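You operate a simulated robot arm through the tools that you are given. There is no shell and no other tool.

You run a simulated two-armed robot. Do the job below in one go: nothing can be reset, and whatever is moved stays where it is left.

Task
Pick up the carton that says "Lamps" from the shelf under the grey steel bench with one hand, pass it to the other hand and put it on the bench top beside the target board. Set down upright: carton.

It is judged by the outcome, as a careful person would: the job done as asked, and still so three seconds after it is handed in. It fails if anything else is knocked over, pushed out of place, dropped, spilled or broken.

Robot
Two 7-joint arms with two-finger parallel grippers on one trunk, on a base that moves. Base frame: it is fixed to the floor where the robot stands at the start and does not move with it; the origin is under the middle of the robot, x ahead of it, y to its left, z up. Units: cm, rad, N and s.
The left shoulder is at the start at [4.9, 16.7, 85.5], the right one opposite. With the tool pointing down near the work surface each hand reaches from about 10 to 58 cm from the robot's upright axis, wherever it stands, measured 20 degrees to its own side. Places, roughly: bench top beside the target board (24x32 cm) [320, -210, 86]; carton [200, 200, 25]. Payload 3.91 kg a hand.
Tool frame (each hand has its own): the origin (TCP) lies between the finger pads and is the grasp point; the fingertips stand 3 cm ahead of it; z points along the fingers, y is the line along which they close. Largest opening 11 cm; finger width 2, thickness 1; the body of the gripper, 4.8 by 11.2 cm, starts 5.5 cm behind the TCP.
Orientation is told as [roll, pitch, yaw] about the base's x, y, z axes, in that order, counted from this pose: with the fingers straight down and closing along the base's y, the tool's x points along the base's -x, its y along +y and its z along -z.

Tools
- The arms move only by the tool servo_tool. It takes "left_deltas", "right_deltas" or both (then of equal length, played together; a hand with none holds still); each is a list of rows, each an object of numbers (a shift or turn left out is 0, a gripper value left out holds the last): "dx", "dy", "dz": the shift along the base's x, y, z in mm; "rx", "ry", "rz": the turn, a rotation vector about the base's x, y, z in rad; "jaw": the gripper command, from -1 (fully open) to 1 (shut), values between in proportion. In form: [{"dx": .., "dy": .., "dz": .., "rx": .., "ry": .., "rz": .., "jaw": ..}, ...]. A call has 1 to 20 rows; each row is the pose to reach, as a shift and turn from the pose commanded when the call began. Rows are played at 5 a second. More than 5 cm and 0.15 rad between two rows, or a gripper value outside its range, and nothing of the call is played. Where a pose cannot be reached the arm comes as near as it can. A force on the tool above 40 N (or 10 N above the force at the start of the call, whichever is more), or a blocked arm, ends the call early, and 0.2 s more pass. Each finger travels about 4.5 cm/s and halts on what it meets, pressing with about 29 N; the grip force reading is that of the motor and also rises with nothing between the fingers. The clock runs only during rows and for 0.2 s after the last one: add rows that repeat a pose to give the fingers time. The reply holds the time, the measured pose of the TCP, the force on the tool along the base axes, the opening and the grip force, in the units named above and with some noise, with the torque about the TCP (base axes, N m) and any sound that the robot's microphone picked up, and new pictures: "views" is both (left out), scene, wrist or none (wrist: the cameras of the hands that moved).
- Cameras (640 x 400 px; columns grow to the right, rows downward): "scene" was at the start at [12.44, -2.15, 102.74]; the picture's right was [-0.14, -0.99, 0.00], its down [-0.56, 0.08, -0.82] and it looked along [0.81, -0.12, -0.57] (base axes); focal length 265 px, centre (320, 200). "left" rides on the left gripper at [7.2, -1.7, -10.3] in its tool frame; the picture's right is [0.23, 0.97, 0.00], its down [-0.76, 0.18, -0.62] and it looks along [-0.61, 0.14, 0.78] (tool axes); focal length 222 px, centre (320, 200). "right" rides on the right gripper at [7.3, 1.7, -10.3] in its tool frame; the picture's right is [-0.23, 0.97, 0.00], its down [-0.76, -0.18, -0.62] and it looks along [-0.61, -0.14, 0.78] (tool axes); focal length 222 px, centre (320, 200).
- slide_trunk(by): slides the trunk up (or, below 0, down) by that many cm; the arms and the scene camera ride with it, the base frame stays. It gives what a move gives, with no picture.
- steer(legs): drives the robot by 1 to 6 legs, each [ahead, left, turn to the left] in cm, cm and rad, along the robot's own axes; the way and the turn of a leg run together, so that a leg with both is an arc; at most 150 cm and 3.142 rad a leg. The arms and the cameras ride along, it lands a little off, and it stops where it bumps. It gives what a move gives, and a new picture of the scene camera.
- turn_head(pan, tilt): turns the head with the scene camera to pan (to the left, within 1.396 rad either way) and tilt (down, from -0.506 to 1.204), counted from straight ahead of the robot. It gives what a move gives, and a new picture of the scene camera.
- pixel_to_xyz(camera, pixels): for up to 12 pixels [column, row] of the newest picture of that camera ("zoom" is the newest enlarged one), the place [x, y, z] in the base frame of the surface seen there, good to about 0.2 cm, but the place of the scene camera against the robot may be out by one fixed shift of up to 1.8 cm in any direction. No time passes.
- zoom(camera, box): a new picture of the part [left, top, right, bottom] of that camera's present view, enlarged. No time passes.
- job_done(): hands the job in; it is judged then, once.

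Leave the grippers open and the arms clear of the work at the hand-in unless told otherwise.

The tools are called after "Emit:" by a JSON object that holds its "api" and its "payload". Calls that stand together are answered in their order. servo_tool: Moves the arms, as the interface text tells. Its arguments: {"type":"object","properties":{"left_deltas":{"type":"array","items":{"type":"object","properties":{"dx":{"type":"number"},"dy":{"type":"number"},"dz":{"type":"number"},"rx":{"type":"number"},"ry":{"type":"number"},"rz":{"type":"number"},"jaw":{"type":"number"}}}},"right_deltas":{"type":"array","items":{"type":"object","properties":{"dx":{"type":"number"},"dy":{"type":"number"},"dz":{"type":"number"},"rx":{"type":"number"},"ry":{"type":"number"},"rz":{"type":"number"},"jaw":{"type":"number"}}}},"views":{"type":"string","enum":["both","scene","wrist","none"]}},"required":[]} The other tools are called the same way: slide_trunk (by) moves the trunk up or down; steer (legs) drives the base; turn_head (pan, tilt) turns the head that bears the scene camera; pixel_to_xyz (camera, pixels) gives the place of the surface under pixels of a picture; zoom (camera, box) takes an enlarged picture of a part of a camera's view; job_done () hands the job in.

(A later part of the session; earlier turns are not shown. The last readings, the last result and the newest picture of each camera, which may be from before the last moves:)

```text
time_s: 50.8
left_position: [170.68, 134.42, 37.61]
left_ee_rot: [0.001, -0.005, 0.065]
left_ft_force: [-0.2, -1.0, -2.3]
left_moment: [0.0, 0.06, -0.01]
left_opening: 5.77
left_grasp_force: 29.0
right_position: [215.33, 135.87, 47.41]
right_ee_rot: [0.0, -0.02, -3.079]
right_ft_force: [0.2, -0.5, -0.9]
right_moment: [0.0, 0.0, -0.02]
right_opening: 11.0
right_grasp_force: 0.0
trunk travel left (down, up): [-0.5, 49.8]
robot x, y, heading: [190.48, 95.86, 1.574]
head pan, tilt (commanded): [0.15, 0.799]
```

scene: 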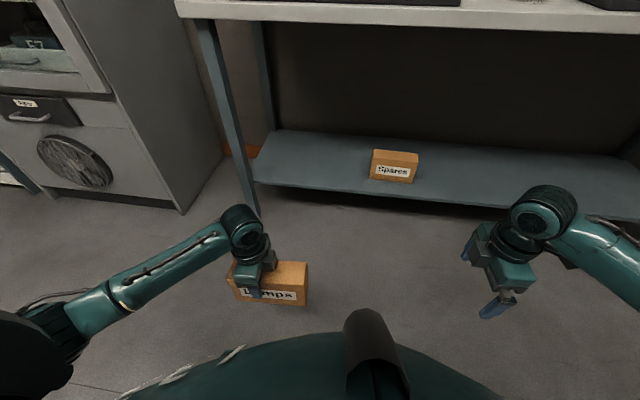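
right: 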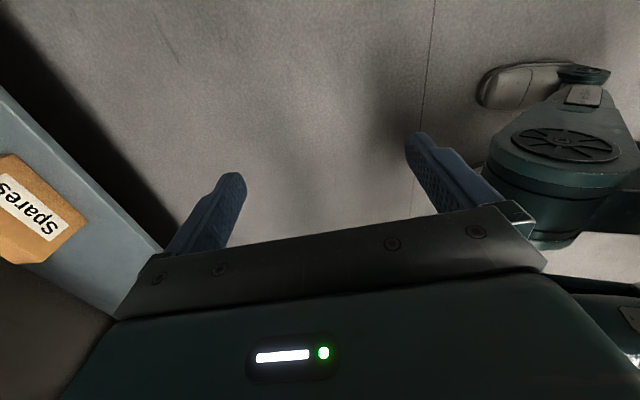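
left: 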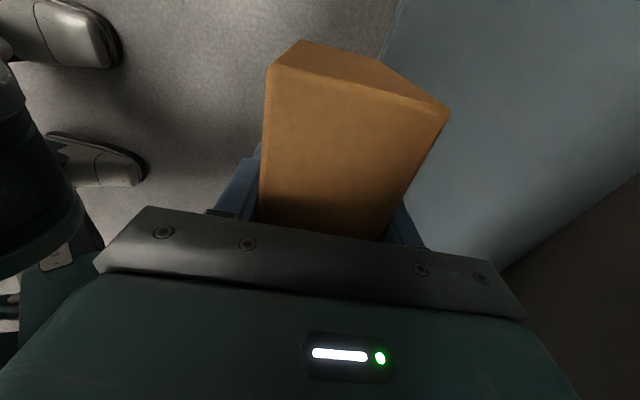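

Right hand is aligned (yaw π+0.06, same as the carton). Now tilt the right hand 0.6 rad so its wrist leans outward, and bring the carton toward my midline with the left hand.

Emit:
{"api": "servo_tool", "payload": {"left_deltas": [{"dx": 20, "dy": 8}, {"dx": 50, "dy": 16}, {"dx": 80, "dy": 24}, {"dx": 110, "dy": 32}, {"dx": 135, "dy": 40}, {"dx": 155, "dy": 40}, {"dx": 155, "dy": 40}], "right_deltas": [{"dx": 0, "ry": 0.12, "rx": -0.0076}, {"dx": 0, "ry": 0.24, "rx": -0.0152}, {"dx": 0, "ry": 0.36, "rx": -0.0228}, {"dx": 0, "ry": 0.48, "rx": -0.0304}, {"dx": 0, "ry": 0.599, "rx": -0.038}, {"ry": 0.599, "rx": -0.038}, {"ry": 0.599, "rx": -0.038}]}}

```text
time_s: 52.4
left_position: [186.19, 138.55, 37.55]
left_ee_rot: [0.002, -0.003, 0.064]
left_ft_force: [0.8, 1.1, -3.5]
left_moment: [0.02, 0.05, 0.01]
left_opening: 5.78
left_grasp_force: 29.0
right_position: [215.43, 135.87, 47.47]
right_ee_rot: [0.001, -0.621, -3.081]
right_ft_force: [0.3, -0.3, -0.4]
right_moment: [0.01, -0.03, 0.01]
right_opening: 10.99
right_grasp_force: 0.0
trunk travel left (down, up): [-0.5, 49.8]
robot x, y, heading: [190.28, 96.11, 1.571]
head pan, tilt (commanded): [0.15, 0.799]
```

scene: 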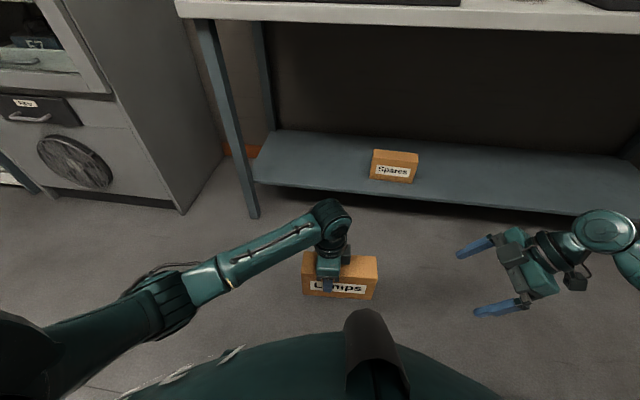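
right: 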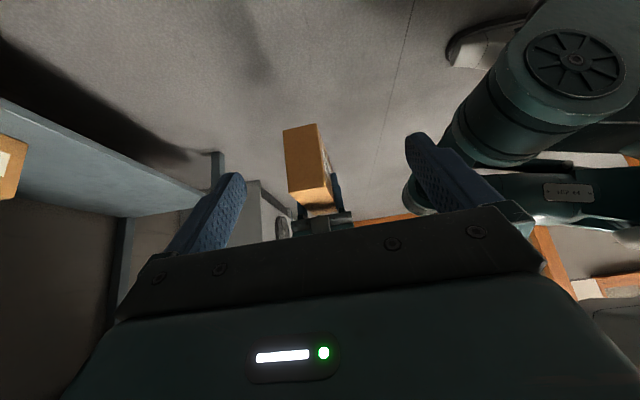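
left: 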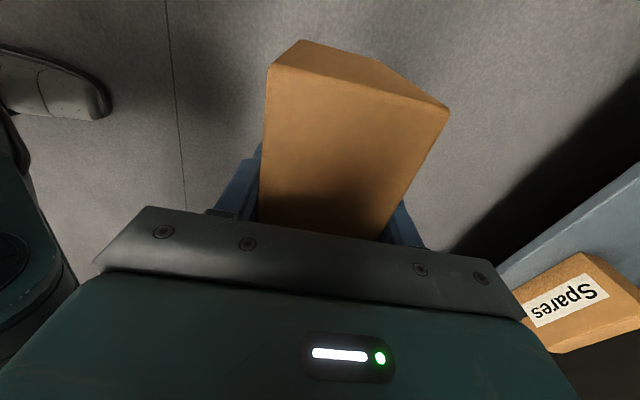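

The right camera sees the carton at (308,165). I'll measure its position with both wrist cameras to aim the right hand.

Emit:
{"api": "zoom", "payload": {"camera": "right", "box": [240, 100, 400, 240]}}

Emit:
{"api": "pixel_to_xyz", "payload": {"camera": "right", "pixels": [[288, 135], [315, 128], [293, 200], [328, 195], [305, 160], [300, 180], [324, 155], [310, 215]]}}

Emit:
{"api": "pixel_to_xyz", "payload": {"camera": "left", "pixels": [[275, 72], [436, 108], [300, 46], [385, 66], [340, 60], [270, 200], [375, 225], [340, 150]]}}

```text
2.86 times, centred on (320, 170) of right
```

zoom: 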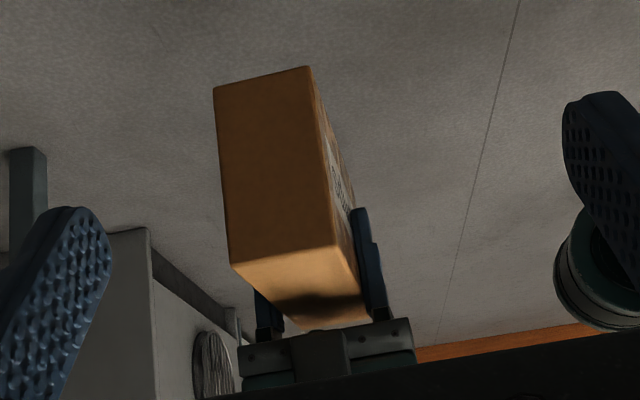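

```text
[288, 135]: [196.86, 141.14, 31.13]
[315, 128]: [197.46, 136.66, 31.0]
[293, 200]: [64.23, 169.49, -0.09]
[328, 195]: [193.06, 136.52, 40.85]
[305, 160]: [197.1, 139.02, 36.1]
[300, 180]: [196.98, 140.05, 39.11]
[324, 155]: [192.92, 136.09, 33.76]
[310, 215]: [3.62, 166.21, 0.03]
```

```text
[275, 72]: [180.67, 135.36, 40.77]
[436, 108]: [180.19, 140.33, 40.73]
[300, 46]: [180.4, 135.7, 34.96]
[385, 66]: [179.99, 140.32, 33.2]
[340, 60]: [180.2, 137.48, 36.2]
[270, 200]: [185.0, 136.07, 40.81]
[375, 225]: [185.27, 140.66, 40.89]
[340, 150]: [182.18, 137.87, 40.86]
```

Carton now spans x 180.3–197.1, mid y≈138.6 near the right end, top z≈40.9. I'll bring the right hand to a pre-grasp point 8 cm back along its own finger direction.

Emit:
{"api": "servo_tool", "payload": {"right_deltas": [{"dx": -40, "dy": 10, "dz": 0}, {"dx": -80, "dy": 20, "dz": -5}, {"dx": -120, "dy": 27, "dz": -14}, {"dx": -150, "dy": 27, "dz": -22}, {"dx": -172, "dy": 27, "dz": -30}, {"dx": -172, "dy": 27, "dz": -30}]}}

```text
time_s: 53.8
left_position: [186.18, 138.53, 37.68]
left_ee_rot: [0.001, -0.005, 0.064]
left_ft_force: [-1.1, -0.2, -2.5]
left_moment: [0.0, 0.07, 0.0]
left_opening: 5.8
left_grasp_force: 28.7
right_position: [198.03, 138.57, 44.42]
right_ee_rot: [0.001, -0.62, -3.082]
right_ft_force: [0.4, -1.2, 0.1]
right_moment: [0.0, -0.01, 0.0]
right_opening: 10.99
right_grasp_force: 0.0
trunk travel left (down, up): [-0.5, 49.8]
robot x, y, heading: [189.97, 95.98, 1.571]
head pan, tilt (commanded): [0.15, 0.799]
```

scene: 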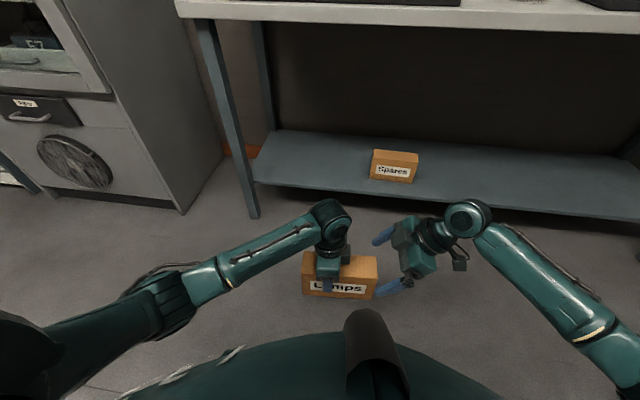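
right: 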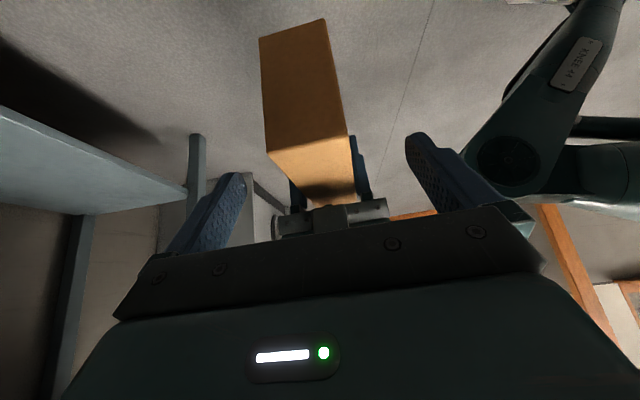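

The carton is centered between the right fingers. Advance 8 cm along the finger direction.

Emit:
{"api": "servo_tool", "payload": {"right_deltas": [{"dx": -12, "dz": -16}, {"dx": -24, "dz": -33}, {"dx": -36, "dz": -49}, {"dx": -47, "dz": -65}, {"dx": -47, "dz": -65}]}}

```text
time_s: 55.0
left_position: [186.22, 138.45, 37.49]
left_ee_rot: [0.0, -0.006, 0.064]
left_ft_force: [-0.5, 0.8, -3.2]
left_moment: [0.0, 0.06, -0.02]
left_opening: 5.81
left_grasp_force: 29.6
right_position: [193.4, 138.71, 37.82]
right_ee_rot: [0.002, -0.62, -3.08]
right_ft_force: [-0.1, -0.4, 0.2]
right_moment: [0.0, 0.04, 0.01]
right_opening: 11.0
right_grasp_force: 0.0
trunk travel left (down, up): [-0.5, 49.8]
robot x, y, heading: [190.28, 96.2, 1.57]
head pan, tilt (commanded): [0.15, 0.799]
```

scene: 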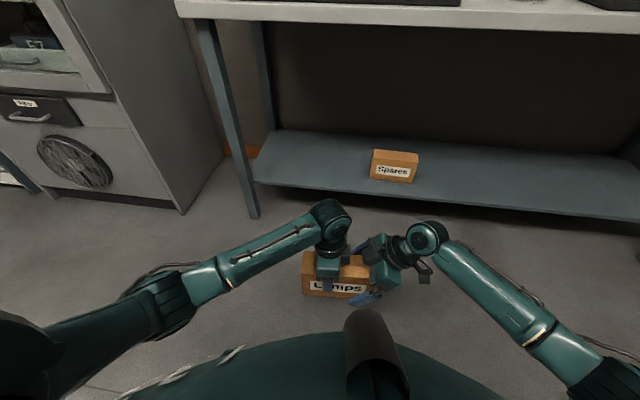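
right: 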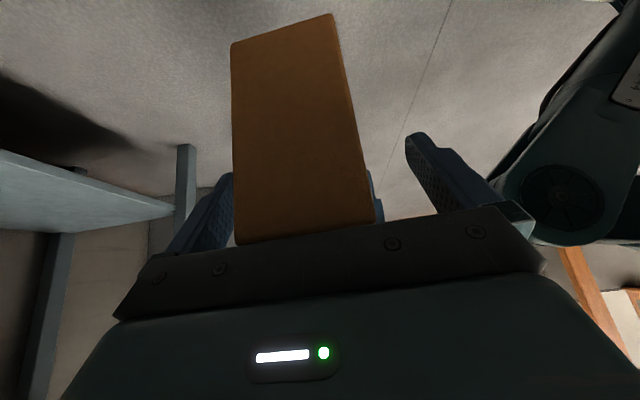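

No contact yet and placement looks right. Close the right gripper on the carton while the left still holds.

Emit:
{"api": "servo_tool", "payload": {"right_deltas": [{"jaw": 1}, {"jaw": 1}, {"jaw": 1}, {"jaw": 1}, {"jaw": 1}, {"jaw": 1}, {"jaw": 1}, {"jaw": 1}]}}

```text
time_s: 56.8
left_position: [186.31, 138.35, 37.59]
left_ee_rot: [-0.003, -0.005, 0.061]
left_ft_force: [-0.9, -27.7, 9.7]
left_moment: [0.59, -0.6, -1.0]
left_opening: 5.81
left_grasp_force: 29.1
right_position: [193.54, 138.7, 38.02]
right_ee_rot: [-0.002, -0.618, -3.083]
right_ft_force: [0.9, 27.2, -8.2]
right_moment: [-0.46, -0.18, -0.98]
right_opening: 5.81
right_grasp_force: 29.2
trunk travel left (down, up): [-0.5, 49.8]
robot x, y, heading: [190.43, 96.19, 1.573]
head pan, tilt (commanded): [0.15, 0.799]
```

scene: 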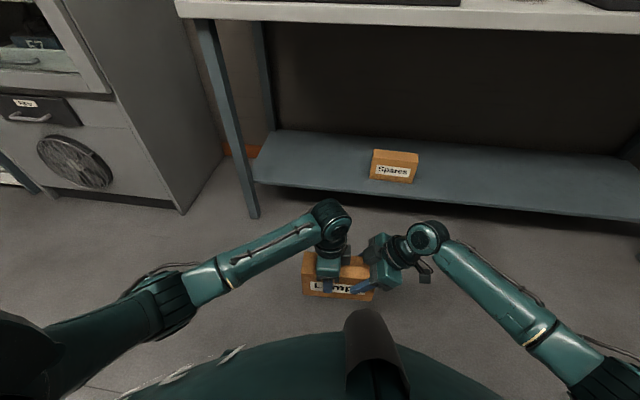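
right: 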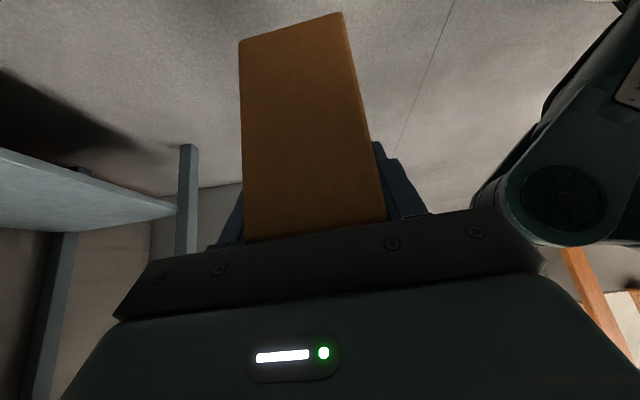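

Right hand holds too (5.8 cm, 29 N), but the hands push against each other with ~27 N along y. I'll relieve that by shifting the right hand 2 mm in +y.

Emit:
{"api": "servo_tool", "payload": {"right_deltas": [{"dy": 1}, {"dy": 2}, {"dy": 2}], "views": "none"}}

```text
time_s: 57.6
left_position: [186.21, 138.44, 37.57]
left_ee_rot: [-0.001, -0.007, 0.067]
left_ft_force: [-0.1, -21.1, 6.2]
left_moment: [-0.22, -0.16, -0.61]
left_opening: 5.79
left_grasp_force: 28.7
right_position: [193.4, 138.97, 37.81]
right_ee_rot: [-0.002, -0.617, -3.079]
right_ft_force: [0.3, 21.8, -5.5]
right_moment: [0.28, -0.44, -0.98]
right_opening: 5.8
right_grasp_force: 29.2
trunk travel left (down, up): [-0.5, 49.8]
robot x, y, heading: [189.82, 96.27, 1.571]
head pan, tilt (commanded): [0.15, 0.799]
```

Force dropped to ~21 N. A further relief: right +3 mm, left −2 mm in y.

Emit:
{"api": "servo_tool", "payload": {"left_deltas": [{"dy": -1}, {"dy": -2}, {"dy": -2}], "right_deltas": [{"dy": 1}, {"dy": 3}, {"dy": 3}], "views": "none"}}

```text
time_s: 58.4
left_position: [186.07, 138.49, 37.59]
left_ee_rot: [0.003, -0.006, 0.07]
left_ft_force: [-1.3, 3.9, -4.7]
left_moment: [-1.48, -0.49, 0.45]
left_opening: 5.83
left_grasp_force: 29.1
right_position: [193.4, 138.93, 37.98]
right_ee_rot: [0.003, -0.622, -3.077]
right_ft_force: [0.3, -2.7, 0.8]
right_moment: [1.45, 0.66, -0.2]
right_opening: 5.79
right_grasp_force: 28.8
trunk travel left (down, up): [-0.5, 49.8]
robot x, y, heading: [190.62, 96.25, 1.568]
head pan, tilt (commanded): [0.15, 0.799]
```

Forces between the hands are now small. Release with the left hand.

Emit:
{"api": "servo_tool", "payload": {"left_deltas": [{"jaw": 0}, {"jaw": -1}, {"jaw": -1}, {"jaw": -1}, {"jaw": -1}, {"jaw": -1}, {"jaw": -1}]}}

```text
time_s: 60.0
left_position: [186.22, 138.25, 37.7]
left_ee_rot: [0.001, -0.004, 0.064]
left_ft_force: [-0.1, -0.5, 0.9]
left_moment: [-0.01, 0.01, 0.01]
left_opening: 11.0
left_grasp_force: 0.1
right_position: [193.38, 139.06, 37.95]
right_ee_rot: [0.003, -0.62, -3.081]
right_ft_force: [0.0, 0.7, -0.2]
right_moment: [-0.01, -0.13, -0.02]
right_opening: 5.81
right_grasp_force: 29.2
trunk travel left (down, up): [-0.5, 49.8]
robot x, y, heading: [190.26, 96.13, 1.572]
head pan, tilt (commanded): [0.15, 0.799]
```

scene: 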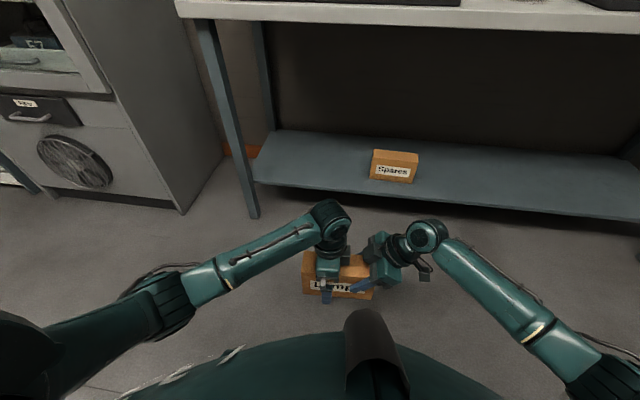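
left: 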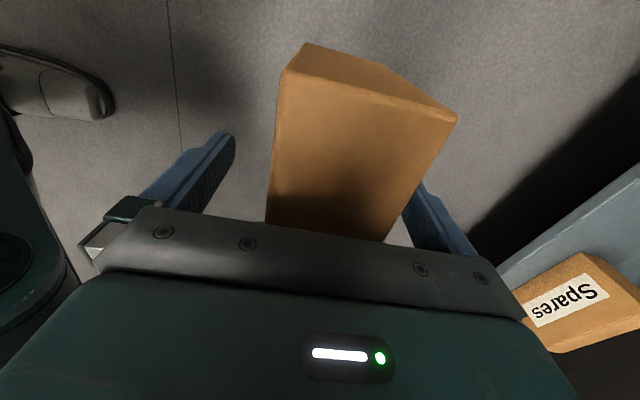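

The right hand alone holds the carton now (opening 5.8, steady). Lift the left hand straight up 9 cm and then away to the left.

Emit:
{"api": "servo_tool", "payload": {"left_deltas": [{"dz": 20}, {"dz": 45}, {"dz": 70}, {"dz": 90}, {"dz": 90, "dx": -40}, {"dz": 90, "dx": -80}, {"dz": 80, "dx": -120}, {"dz": 70, "dx": -155}, {"dz": 70, "dx": -155}]}}

```text
time_s: 62.0
left_position: [170.53, 138.26, 44.76]
left_ee_rot: [0.003, -0.006, 0.064]
left_ft_force: [-0.3, 0.4, 0.4]
left_moment: [0.04, -0.03, 0.03]
left_opening: 11.0
left_grasp_force: 0.0
right_position: [193.42, 139.02, 38.01]
right_ee_rot: [0.002, -0.619, -3.081]
right_ft_force: [0.0, 0.6, 0.1]
right_moment: [-0.01, -0.16, -0.02]
right_opening: 5.78
right_grasp_force: 30.0
trunk travel left (down, up): [-0.5, 49.8]
robot x, y, heading: [190.63, 96.01, 1.572]
head pan, tilt (commanded): [0.15, 0.799]
```

scene: 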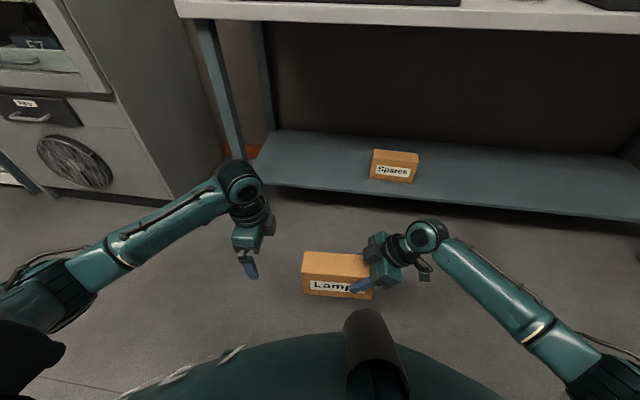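
left: 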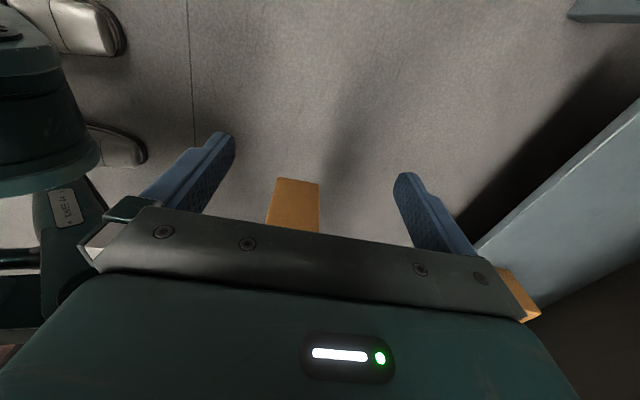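

Handover is complete; the carton hangs level from the right hand. I'll turn the left hand back to its starting yaw (narrower elbow) and check how wide the right arm sticks out for the doorway.

Emit:
{"api": "servo_tool", "payload": {"left_deltas": [{"rz": 0.14}, {"rz": 0.28}, {"rz": 0.42}, {"rz": 0.56}, {"rz": 0.7}, {"rz": 0.84}, {"rz": 0.98}, {"rz": 1.12}, {"rz": 1.26}, {"rz": 1.4}, {"rz": 1.505}, {"rz": 1.505}]}}

Emit:
{"api": "pixel_to_xyz", "payload": {"camera": "scene", "pixels": [[430, 225], [470, 265], [540, 330], [580, 365], [610, 385], [160, 215], [60, 275], [315, 258], [320, 290], [365, 258]]}}

```text
time_s: 64.6
left_position: [170.65, 138.23, 44.72]
left_ee_rot: [0.001, -0.004, 1.572]
left_ft_force: [0.0, 0.0, -0.3]
left_moment: [-0.01, -0.01, 0.0]
left_opening: 11.05
left_grasp_force: 0.0
right_position: [193.44, 139.1, 37.94]
right_ee_rot: [0.001, -0.618, -3.081]
right_ft_force: [0.1, 0.4, 0.1]
right_moment: [-0.02, -0.14, -0.02]
right_opening: 5.81
right_grasp_force: 29.8
trunk travel left (down, up): [-0.5, 49.8]
robot x, y, heading: [190.28, 95.74, 1.572]
head pan, tilt (commanded): [0.15, 0.799]
```

scene: 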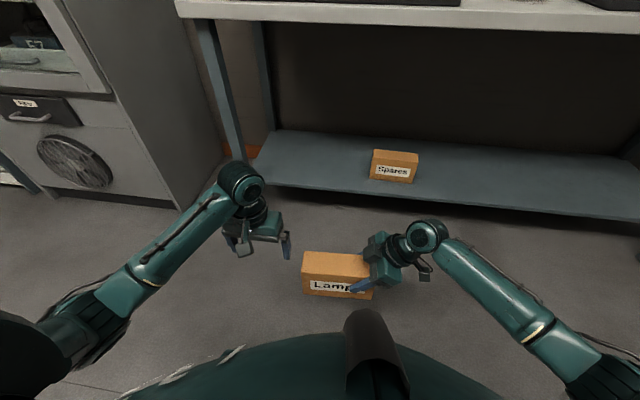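
left: 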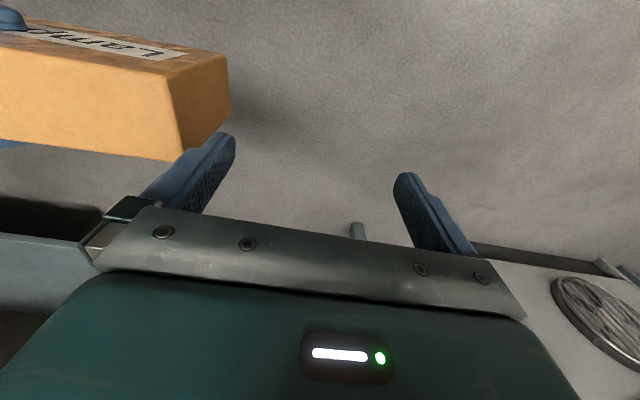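

```text
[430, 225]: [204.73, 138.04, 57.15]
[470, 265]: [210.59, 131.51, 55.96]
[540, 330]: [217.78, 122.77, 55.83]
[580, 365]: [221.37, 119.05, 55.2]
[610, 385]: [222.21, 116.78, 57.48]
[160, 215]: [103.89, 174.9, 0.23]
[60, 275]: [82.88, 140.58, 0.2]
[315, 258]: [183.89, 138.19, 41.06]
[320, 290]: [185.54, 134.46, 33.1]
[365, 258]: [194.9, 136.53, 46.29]
```

The robot with elbows is about 78 cm wide; the doorway is ~98 cm. I'll drive back and left to about (50,46), then turn right by π to face the doorway direction (−y).

Emit:
{"api": "steer", "payload": {"legs": [[-50, 138, 0], [0, 0, -1.57], [0, 0, -1.57]]}}

Emit:
{"api": "turn_head", "payload": {"pan": 0.0, "tilt": 0.5}}

```text
time_s: 84.4
left_position: [73.57, 4.32, 44.63]
left_ee_rot: [0.0, -0.006, -1.575]
left_ft_force: [0.0, 0.2, 0.0]
left_moment: [0.0, 0.04, -0.02]
left_opening: 11.0
left_grasp_force: 0.1
right_position: [50.78, 3.56, 37.94]
right_ee_rot: [0.001, -0.62, 0.054]
right_ft_force: [0.0, -0.6, -1.2]
right_moment: [0.04, 0.09, 0.0]
right_opening: 5.78
right_grasp_force: 29.2
trunk travel left (down, up): [-0.5, 49.8]
robot x, y, heading: [54.29, 46.09, -1.577]
head pan, tilt (commanded): [0.15, 0.799]
```

scene: 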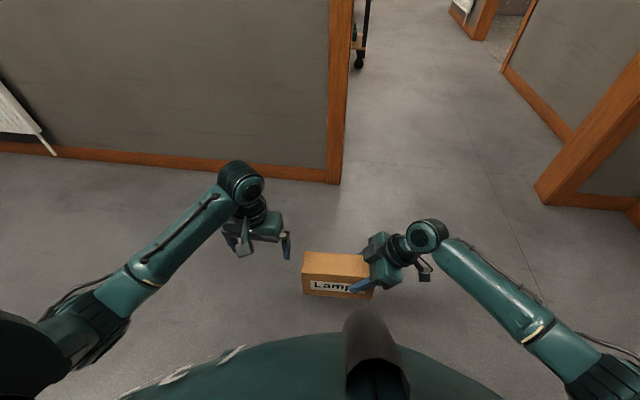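

```text
time_s: 85.2
left_position: [73.54, 4.29, 44.6]
left_ee_rot: [0.002, -0.003, -1.576]
left_ft_force: [-0.2, 0.3, 0.2]
left_moment: [0.01, 0.03, 0.06]
left_opening: 11.02
left_grasp_force: 0.0
right_position: [50.66, 3.53, 37.9]
right_ee_rot: [0.002, -0.621, 0.056]
right_ft_force: [-0.1, 0.0, 0.1]
right_moment: [-0.03, 0.13, -0.01]
right_opening: 5.8
right_grasp_force: 28.9
trunk travel left (down, up): [-0.5, 49.8]
robot x, y, heading: [54.25, 46.4, -1.574]
head pan, tilt (commanded): [0.0, 0.499]
```

scene: 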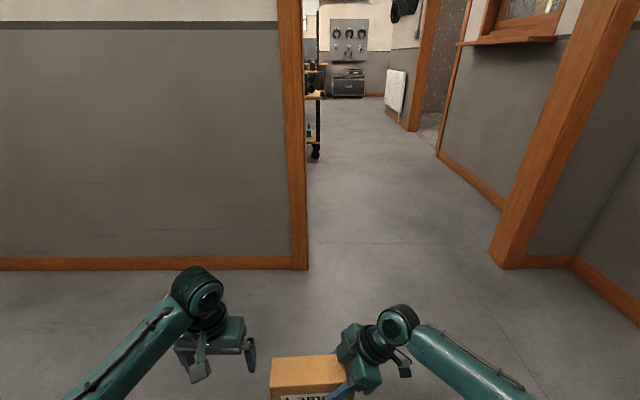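

The doorway is ahead to my right: left post at (300,265), right post at (498,262). I'll measure its inner edges and the corridor beyond.

Emit:
{"api": "pixel_to_xyz", "payload": {"camera": "scene", "pixels": [[302, 262], [304, 200], [496, 258], [510, 200], [500, 208], [440, 157], [307, 180], [315, 157], [412, 128], [404, 115], [330, 96]]}}

```text
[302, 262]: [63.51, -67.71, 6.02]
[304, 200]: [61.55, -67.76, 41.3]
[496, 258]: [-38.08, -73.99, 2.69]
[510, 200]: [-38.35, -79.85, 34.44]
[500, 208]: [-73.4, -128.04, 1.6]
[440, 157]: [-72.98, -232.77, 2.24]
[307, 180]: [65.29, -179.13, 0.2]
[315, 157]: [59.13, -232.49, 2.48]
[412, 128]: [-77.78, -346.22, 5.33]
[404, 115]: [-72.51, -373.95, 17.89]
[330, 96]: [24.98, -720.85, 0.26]
```

Doorway center is x≈11. I'll sidestep right 43 cm, then drive straight through to about y≈−125.

Emit:
{"api": "steer", "payload": {"legs": [[20, -43, 0.003]]}}

```text
time_s: 89.5
left_position: [30.39, -15.53, 44.65]
left_ee_rot: [0.002, -0.005, -1.574]
left_ft_force: [-1.2, 0.0, -0.5]
left_moment: [0.03, 0.0, -0.03]
left_opening: 11.0
left_grasp_force: 0.0
right_position: [7.51, -16.17, 37.83]
right_ee_rot: [0.001, -0.62, 0.059]
right_ft_force: [0.3, -0.1, 0.0]
right_moment: [0.01, 0.16, -0.03]
right_opening: 5.78
right_grasp_force: 28.6
trunk travel left (down, up): [-0.5, 49.8]
robot x, y, heading: [10.94, 26.76, -1.567]
head pan, tilt (commanded): [0.0, 0.499]
```

scene: 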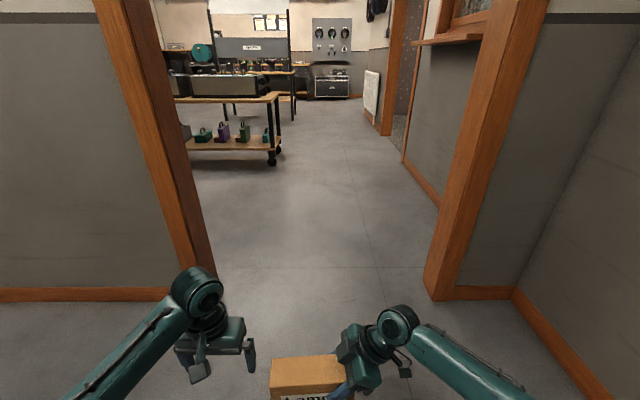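

Aligned with the doorway. Driving ahead 150 cm.

Emit:
{"api": "steer", "payload": {"legs": [[150, 0, -0.003]]}}

Emit:
{"api": "turn_head", "payload": {"pan": 1.2, "tilt": 0.3}}

```text
time_s: 96.9
left_position: [29.94, -165.45, 44.63]
left_ee_rot: [0.001, -0.006, -1.574]
left_ft_force: [0.3, 0.2, -0.4]
left_moment: [0.0, -0.02, 0.01]
left_opening: 11.01
left_grasp_force: 0.0
right_position: [7.1, -166.01, 37.94]
right_ee_rot: [0.0, -0.619, 0.059]
right_ft_force: [0.3, 0.6, 0.4]
right_moment: [-0.07, 0.11, 0.02]
right_opening: 5.81
right_grasp_force: 28.7
trunk travel left (down, up): [-0.5, 49.8]
robot x, y, heading: [10.84, -123.12, -1.574]
head pan, tilt (commanded): [0.0, 0.499]
```

scene: 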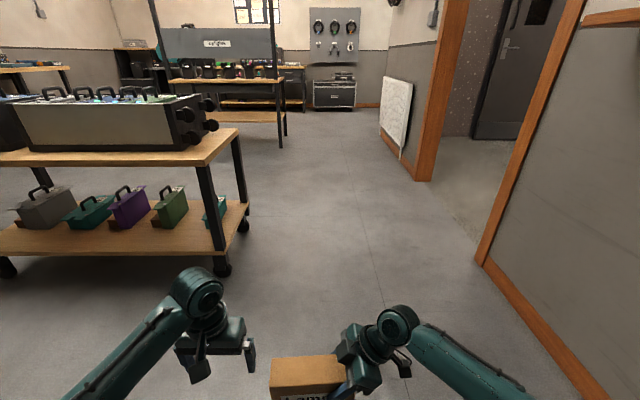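

```text
time_s: 98.3
left_position: [29.97, -165.39, 44.69]
left_ee_rot: [0.001, -0.004, -1.574]
left_ft_force: [-0.1, -0.3, 0.1]
left_moment: [-0.01, -0.02, -0.02]
left_opening: 11.02
left_grasp_force: 0.0
right_position: [7.14, -166.02, 38.0]
right_ee_rot: [0.002, -0.62, 0.058]
right_ft_force: [-0.4, 0.1, 0.6]
right_moment: [-0.03, 0.13, 0.0]
right_opening: 5.8
right_grasp_force: 28.5
trunk travel left (down, up): [-0.5, 49.8]
robot x, y, heading: [10.29, -122.96, -1.577]
head pan, tilt (commanded): [1.201, 0.3]
```

scene: 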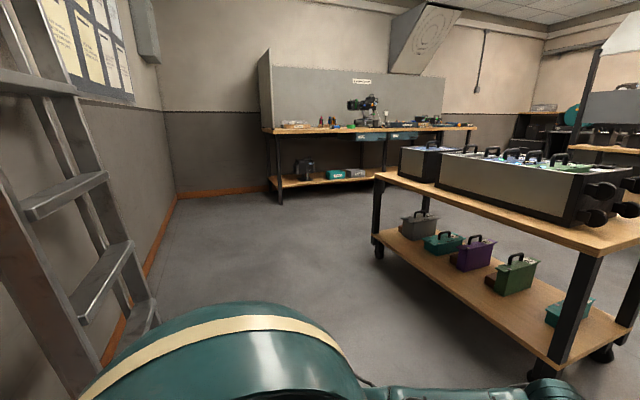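

Through the doorway. A ladder leans on the wall at left (columns 0–150), a cart is at right, and a wooden bench with a panel is straight down the gap at (365,130). I'll zoom on that bench.

Emit:
{"api": "zoom", "payload": {"camera": "scene", "box": [240, 0, 500, 210]}}

Emit:
{"api": "pixel_to_xyz", "payload": {"camera": "scene", "pixels": [[266, 130], [330, 131], [472, 128], [362, 105], [425, 40], [430, 127], [280, 203], [375, 250], [385, 175], [155, 315], [90, 395], [180, 195]]}}

```text
1.90 times, centred on (370, 105) of scene
```

zoom: 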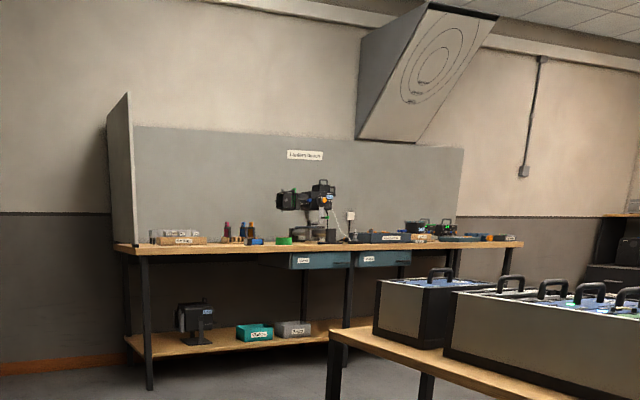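

```text
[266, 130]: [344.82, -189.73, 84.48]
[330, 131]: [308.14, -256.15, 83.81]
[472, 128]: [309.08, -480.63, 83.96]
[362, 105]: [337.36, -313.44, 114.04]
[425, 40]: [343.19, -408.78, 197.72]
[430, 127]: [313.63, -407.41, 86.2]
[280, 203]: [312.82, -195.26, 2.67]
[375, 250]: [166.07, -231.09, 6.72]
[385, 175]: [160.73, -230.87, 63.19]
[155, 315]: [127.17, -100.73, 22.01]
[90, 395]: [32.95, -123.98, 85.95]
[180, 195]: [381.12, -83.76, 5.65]
```

The bench front is at x≈308, y −190…−480, top z≈84–86. The way there runs between the ladder and the cart (front y≈−231). I'll look closer at the ladder's footprint.

Emit:
{"api": "turn_head", "payload": {"pan": 1.39, "tilt": 0.55}}

Emit:
{"api": "pixel_to_xyz", "payload": {"camera": "scene", "pixels": [[100, 200], [150, 250], [200, 250], [50, 100], [240, 230], [180, 150], [260, 260], [300, 200], [40, 250], [420, 250], [520, 250], [600, 250]]}}

```text
time_s: 99.1
left_position: [29.96, -165.36, 44.63]
left_ee_rot: [0.003, -0.005, -1.575]
left_ft_force: [0.8, 0.4, -0.6]
left_moment: [-0.03, -0.01, 0.02]
left_opening: 11.01
left_grasp_force: 0.0
right_position: [7.07, -166.06, 38.0]
right_ee_rot: [0.001, -0.621, 0.059]
right_ft_force: [0.2, 0.0, -0.5]
right_moment: [-0.03, 0.16, -0.01]
right_opening: 5.77
right_grasp_force: 28.6
trunk travel left (down, up): [-0.5, 49.8]
robot x, y, heading: [10.7, -123.22, -1.572]
head pan, tilt (commanded): [1.389, 0.55]
```

scene: 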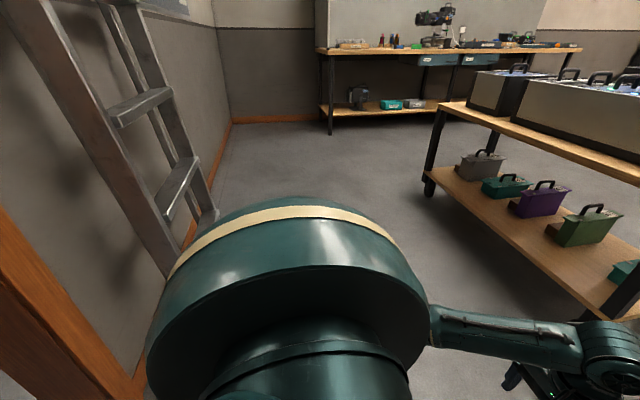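

```text
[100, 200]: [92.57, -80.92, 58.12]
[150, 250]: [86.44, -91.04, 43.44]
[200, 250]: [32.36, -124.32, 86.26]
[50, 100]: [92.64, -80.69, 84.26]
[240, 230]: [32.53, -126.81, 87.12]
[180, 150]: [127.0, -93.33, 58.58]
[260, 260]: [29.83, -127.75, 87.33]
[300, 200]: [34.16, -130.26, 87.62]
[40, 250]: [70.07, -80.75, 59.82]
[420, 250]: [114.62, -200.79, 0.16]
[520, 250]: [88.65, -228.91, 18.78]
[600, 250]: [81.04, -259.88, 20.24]
```

Ladder occupies y>−110 (x 85–130); cart front is at y≈−229. I'll advance to y≈−170, turn left to face +x, then take a look along the corridor.

Emit:
{"api": "steer", "payload": {"legs": [[46, 0, 0], [0, 0, 1.572]]}}

Emit:
{"api": "turn_head", "payload": {"pan": 0.0, "tilt": 0.4}}

```text
time_s: 105.7
left_position: [52.76, -149.2, 44.61]
left_ee_rot: [0.002, -0.003, -0.002]
left_ft_force: [-0.4, -0.5, 0.6]
left_moment: [-0.01, 0.03, 0.04]
left_opening: 11.0
left_grasp_force: 0.0
right_position: [53.35, -171.91, 37.92]
right_ee_rot: [0.002, -0.62, 1.631]
right_ft_force: [0.1, -0.8, 0.4]
right_moment: [-0.16, -0.02, 0.02]
right_opening: 5.78
right_grasp_force: 29.0
trunk travel left (down, up): [-0.5, 49.8]
robot x, y, heading: [10.47, -168.9, 0.001]
head pan, tilt (commanded): [1.389, 0.55]
```

scene: 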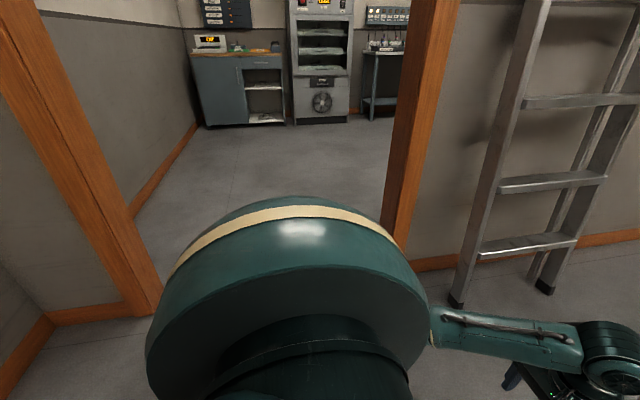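

```text
time_s: 107.2
left_position: [52.69, -149.17, 44.62]
left_ee_rot: [0.002, -0.004, -0.002]
left_ft_force: [0.1, -0.9, 0.4]
left_moment: [0.01, 0.01, -0.01]
left_opening: 10.98
left_grasp_force: 0.0
right_position: [53.46, -171.94, 37.86]
right_ee_rot: [0.003, -0.619, 1.632]
right_ft_force: [0.0, -0.3, 0.1]
right_moment: [-0.11, -0.01, -0.04]
right_opening: 5.79
right_grasp_force: 28.7
trunk travel left (down, up): [-0.5, 49.8]
robot x, y, heading: [10.43, -168.88, 0.002]
head pan, tilt (commanded): [0.0, 0.4]
```

scene: 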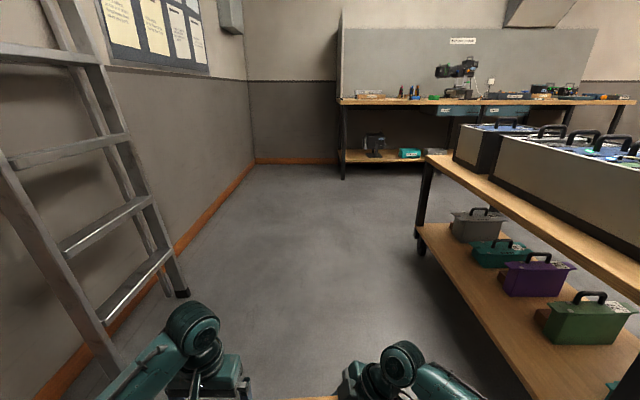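

Facing +x along the corridor. I'll check ladder feet and cart edge positions before driving between them.

Emit:
{"api": "pixel_to_xyz", "payload": {"camera": "scene", "pixels": [[182, 290], [112, 362], [95, 320], [418, 245], [430, 165], [425, 230], [560, 330], [620, 250], [342, 178], [340, 100], [450, 105]]}}

Emit:
{"api": "zoom", "payload": {"camera": "scene", "box": [320, 20, 640, 200]}}

```text
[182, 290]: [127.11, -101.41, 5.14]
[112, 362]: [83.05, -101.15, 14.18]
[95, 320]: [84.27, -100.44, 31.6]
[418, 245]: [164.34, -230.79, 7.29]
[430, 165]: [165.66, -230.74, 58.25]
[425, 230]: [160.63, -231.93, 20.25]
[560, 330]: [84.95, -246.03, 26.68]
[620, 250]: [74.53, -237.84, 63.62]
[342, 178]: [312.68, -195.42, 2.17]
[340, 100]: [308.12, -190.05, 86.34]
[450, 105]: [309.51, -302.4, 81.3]
```

```text
2.00 times, centred on (480, 110) of scene
```

zoom: 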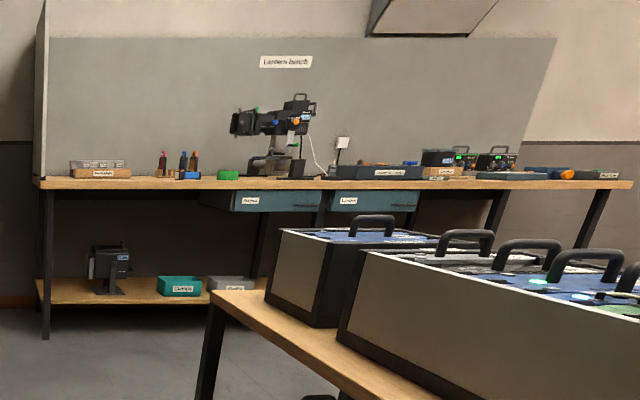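

The bench is labelled "Lantern bench"; its left end panel is presumably the target board. The corridor is clear (ladder y>−102, cart y<−230). Driving ahead 150 cm, then 40 more.

Emit:
{"api": "steer", "payload": {"legs": [[150, 0, 0], [45, 0, 0]]}}

```text
time_s: 116.9
left_position: [247.55, -149.1, 44.61]
left_ee_rot: [0.001, -0.005, 0.001]
left_ft_force: [0.1, -0.5, 0.7]
left_moment: [0.0, 0.0, 0.01]
left_opening: 10.99
left_grasp_force: 0.2
right_position: [248.34, -171.94, 37.89]
right_ee_rot: [0.004, -0.618, 1.634]
right_ft_force: [0.5, 0.0, -0.4]
right_moment: [-0.14, -0.02, 0.0]
right_opening: 5.76
right_grasp_force: 29.0
trunk travel left (down, up): [-0.5, 49.8]
robot x, y, heading: [205.7, -168.54, -0.004]
head pan, tilt (commanded): [0.0, 0.4]
```

scene: 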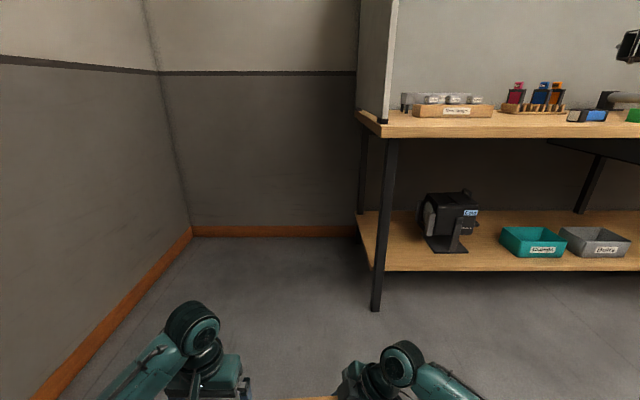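

I'm at (205.7,−168.5), well short of the bench. I'll raise the trunk 49 cm here (nothing above the arms) to get above the bench top and to see it.

Emit:
{"api": "slide_trunk", "payload": {"by": 49}}

Emit:
{"api": "turn_head", "payload": {"pan": -0.35, "tilt": 0.55}}

```text
refused: 49 is not a number from -40 to 40
```

```text
time_s: 117.8
left_position: [247.53, -149.16, 44.63]
left_ee_rot: [0.002, -0.004, 0.001]
left_ft_force: [-1.1, -0.1, 0.4]
left_moment: [0.02, 0.04, -0.05]
left_opening: 11.02
left_grasp_force: 0.0
right_position: [248.32, -172.0, 37.91]
right_ee_rot: [0.001, -0.617, 1.631]
right_ft_force: [-0.6, -0.5, -0.7]
right_moment: [-0.17, 0.01, -0.01]
right_opening: 5.8
right_grasp_force: 29.0
trunk travel left (down, up): [-0.5, 49.8]
robot x, y, heading: [205.36, -168.7, 0.001]
head pan, tilt (commanded): [-0.351, 0.55]
```

scene: 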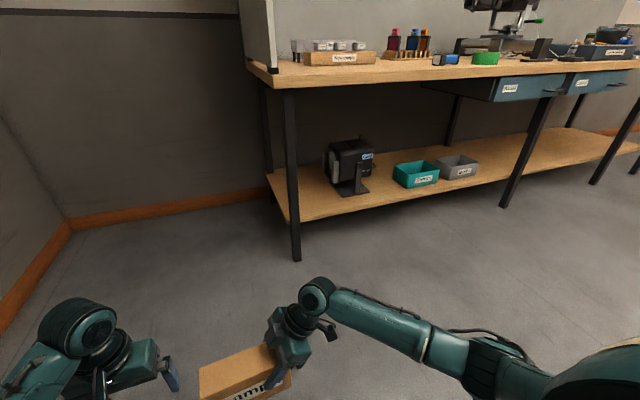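

The trunk call is limited to 40 cm; I'll raise it in two steps (40, then 9).

Emit:
{"api": "slide_trunk", "payload": {"by": 40}}

Emit:
{"api": "slide_trunk", "payload": {"by": 9}}

Emit:
{"api": "turn_head", "payload": {"pan": -0.35, "tilt": 0.6}}

```text
time_s: 121.6
left_position: [247.67, -149.11, 84.73]
left_ee_rot: [0.001, -0.004, -0.002]
left_ft_force: [-0.8, -1.2, 0.0]
left_moment: [-0.01, -0.01, 0.01]
left_opening: 11.0
left_grasp_force: 0.0
right_position: [248.45, -171.97, 77.84]
right_ee_rot: [0.001, -0.619, 1.63]
right_ft_force: [-0.9, -0.1, -2.3]
right_moment: [-0.12, -0.02, -0.02]
right_opening: 5.78
right_grasp_force: 29.1
trunk travel left (down, up): [-40.5, 9.8]
robot x, y, heading: [205.37, -168.63, 0.002]
head pan, tilt (commanded): [-0.351, 0.55]
```

```text
time_s: 122.8
left_position: [247.65, -149.17, 93.61]
left_ee_rot: [0.003, -0.003, -0.001]
left_ft_force: [-0.3, -0.7, -0.4]
left_moment: [0.01, -0.02, 0.04]
left_opening: 11.01
left_grasp_force: 0.1
right_position: [248.3, -171.98, 86.84]
right_ee_rot: [0.002, -0.617, 1.632]
right_ft_force: [0.1, 0.0, -3.5]
right_moment: [-0.15, -0.02, -0.02]
right_opening: 5.79
right_grasp_force: 29.3
trunk travel left (down, up): [-49.5, 0.8]
robot x, y, heading: [205.41, -169.13, -0.002]
head pan, tilt (commanded): [-0.351, 0.55]
```

```text
time_s: 123.5
left_position: [247.65, -149.18, 93.6]
left_ee_rot: [0.002, -0.005, 0.0]
left_ft_force: [0.5, 0.1, 0.3]
left_moment: [0.0, -0.02, 0.0]
left_opening: 10.99
left_grasp_force: 0.1
right_position: [248.28, -172.02, 86.86]
right_ee_rot: [0.002, -0.618, 1.634]
right_ft_force: [0.3, -0.6, -2.1]
right_moment: [-0.12, -0.02, -0.03]
right_opening: 5.78
right_grasp_force: 29.0
trunk travel left (down, up): [-49.5, 0.8]
robot x, y, heading: [205.32, -168.35, -0.001]
head pan, tilt (commanded): [-0.351, 0.6]
```

scene: 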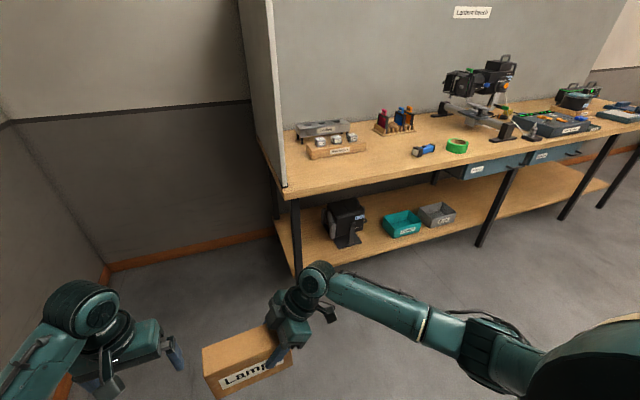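

Now I see the bench top. The grey panel at the left end (col 270, rows 0–185) is the board; near it sit a wooden block with cups (335,148) and a clear tray (325,130). The front-left bench area looks free. Zoom in and measure.

Emit:
{"api": "zoom", "payload": {"camera": "scene", "box": [240, 80, 480, 220]}}

Emit:
{"api": "pixel_to_xyz", "payload": {"camera": "scene", "pixels": [[290, 192], [286, 175], [310, 160], [366, 150], [310, 155], [418, 156], [412, 150], [330, 172], [400, 165], [300, 135], [355, 130], [345, 190]]}}

```text
2.67 times, centred on (360, 150) of scene
```

zoom: 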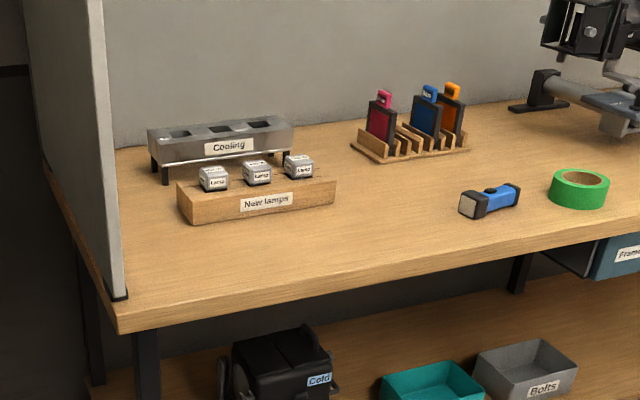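

```text
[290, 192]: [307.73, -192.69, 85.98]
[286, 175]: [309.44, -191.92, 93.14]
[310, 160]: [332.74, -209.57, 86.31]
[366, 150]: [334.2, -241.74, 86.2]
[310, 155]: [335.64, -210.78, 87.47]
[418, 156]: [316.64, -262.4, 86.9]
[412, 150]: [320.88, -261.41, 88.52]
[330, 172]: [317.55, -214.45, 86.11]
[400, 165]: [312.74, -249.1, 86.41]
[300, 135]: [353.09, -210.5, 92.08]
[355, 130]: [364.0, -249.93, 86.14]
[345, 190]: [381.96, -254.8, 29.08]
```

Free space: x 308–332, y −193…−250 in front of the "New lamps" block; bench top z≈86.1. I plan to set the carton with its center near (319,−211), long side along the board-to-right direction. Here, away from the bench, I raise the right hand 13 cm, shift it to its own side, straighten the carton's yaw, and move the left hand outward so it will clear the board.

Emit:
{"api": "servo_tool", "payload": {"left_deltas": [{"dy": 20, "dx": -10}, {"dy": 40, "dx": -20}, {"dy": 60, "dx": -35}, {"dy": 80, "dx": -50}, {"dy": 100, "dx": -65}, {"dy": 120, "dx": -80}, {"dy": 120, "dx": -80}], "right_deltas": [{"dz": 30, "dy": -20, "rz": -0.01}, {"dz": 60, "dy": -45, "rz": -0.02}, {"dz": 90, "dy": -70, "rz": -0.03}, {"dz": 115, "dy": -95, "rz": -0.04}, {"dz": 130, "dy": -120, "rz": -0.05}, {"dz": 130, "dy": -144, "rz": -0.062}, {"dz": 130, "dy": -144, "rz": -0.062}]}}

```text
time_s: 125.1
left_position: [239.63, -137.19, 93.64]
left_ee_rot: [0.002, -0.004, 0.001]
left_ft_force: [-0.5, -0.9, -0.2]
left_moment: [0.01, 0.01, -0.03]
left_opening: 10.98
left_grasp_force: 0.0
right_position: [248.38, -186.53, 99.8]
right_ee_rot: [0.002, -0.617, 1.57]
right_ft_force: [0.0, 0.2, -2.6]
right_moment: [-0.19, 0.0, 0.0]
right_opening: 5.78
right_grasp_force: 29.2
trunk travel left (down, up): [-49.5, 0.8]
robot x, y, heading: [205.66, -168.84, -0.002]
head pan, tilt (commanded): [-0.351, 0.6]
```

scene: 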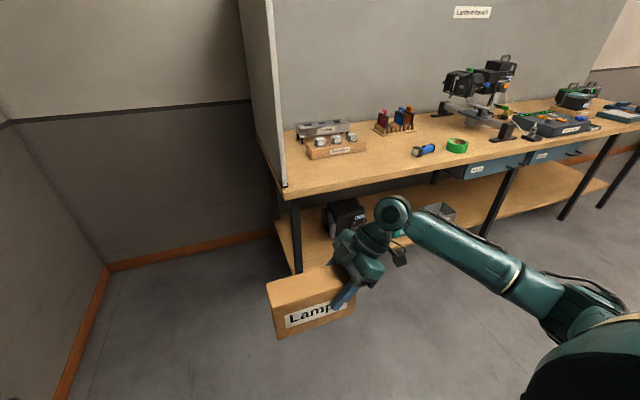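
right: 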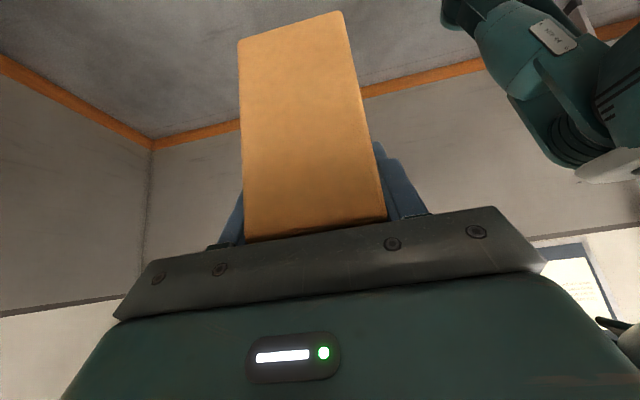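
left: 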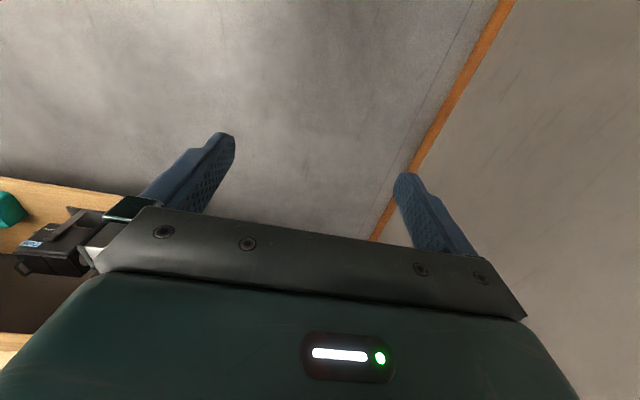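

I'll measure the carton in the right hand now: bottom height relative to the TCP and whether it is level.

Emit:
{"api": "zoom", "payload": {"camera": "scene", "box": [240, 200, 440, 360]}}

Emit:
{"api": "pixel_to_xyz", "payload": {"camera": "scene", "pixels": [[271, 288], [279, 333], [352, 312], [268, 281], [330, 270], [300, 275], [315, 297]]}}

Emit:
{"api": "pixel_to_xyz", "payload": {"camera": "right", "pixels": [[244, 46], [338, 20], [300, 100], [258, 225], [375, 210], [340, 60]]}}

```text
2.50 times, centred on (340, 280) of scene
```

zoom: 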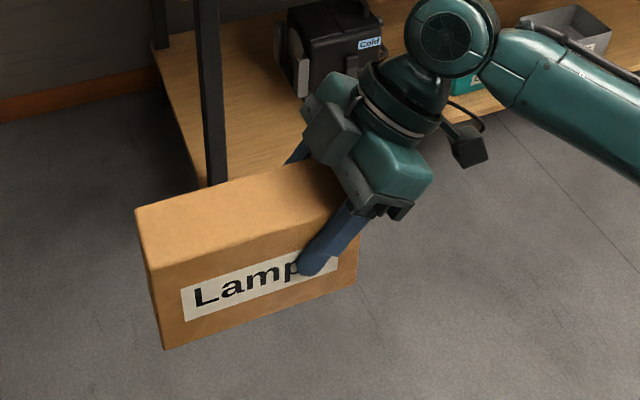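

```text
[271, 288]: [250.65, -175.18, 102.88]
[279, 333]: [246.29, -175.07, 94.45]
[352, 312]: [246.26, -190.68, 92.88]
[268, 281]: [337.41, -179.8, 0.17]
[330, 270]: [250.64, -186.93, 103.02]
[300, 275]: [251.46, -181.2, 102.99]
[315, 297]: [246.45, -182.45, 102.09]
```

```text
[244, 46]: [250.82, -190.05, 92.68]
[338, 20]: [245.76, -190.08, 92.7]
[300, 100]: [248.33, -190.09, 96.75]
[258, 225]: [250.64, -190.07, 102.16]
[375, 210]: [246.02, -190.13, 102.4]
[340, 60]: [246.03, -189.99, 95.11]
```

Carton is level; its bottom is ~8 cm below the TCP (≈91.8), i.e. ~6 cm above the bench top. I'll drive ahead 25, sidestep right 29, then ahead 28 and look again.

Emit:
{"api": "steer", "payload": {"legs": [[25, 0, 0], [0, -29.2, 0], [25, 0, 0]]}}

```text
time_s: 131.1
left_position: [289.26, -166.23, 93.7]
left_ee_rot: [0.002, -0.003, 0.0]
left_ft_force: [-0.2, -0.2, -0.4]
left_moment: [0.0, 0.01, -0.01]
left_opening: 10.99
left_grasp_force: 0.1
right_position: [298.09, -215.63, 99.74]
right_ee_rot: [0.003, -0.618, 1.572]
right_ft_force: [0.2, 0.1, -3.1]
right_moment: [-0.13, -0.01, 0.0]
right_opening: 5.78
right_grasp_force: 28.9
trunk travel left (down, up): [-49.5, 0.8]
robot x, y, heading: [255.0, -197.55, 0.008]
head pan, tilt (commanded): [-0.351, 0.6]
```

scene: 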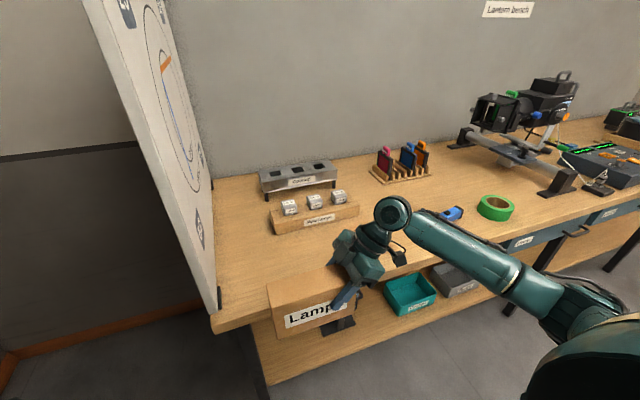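

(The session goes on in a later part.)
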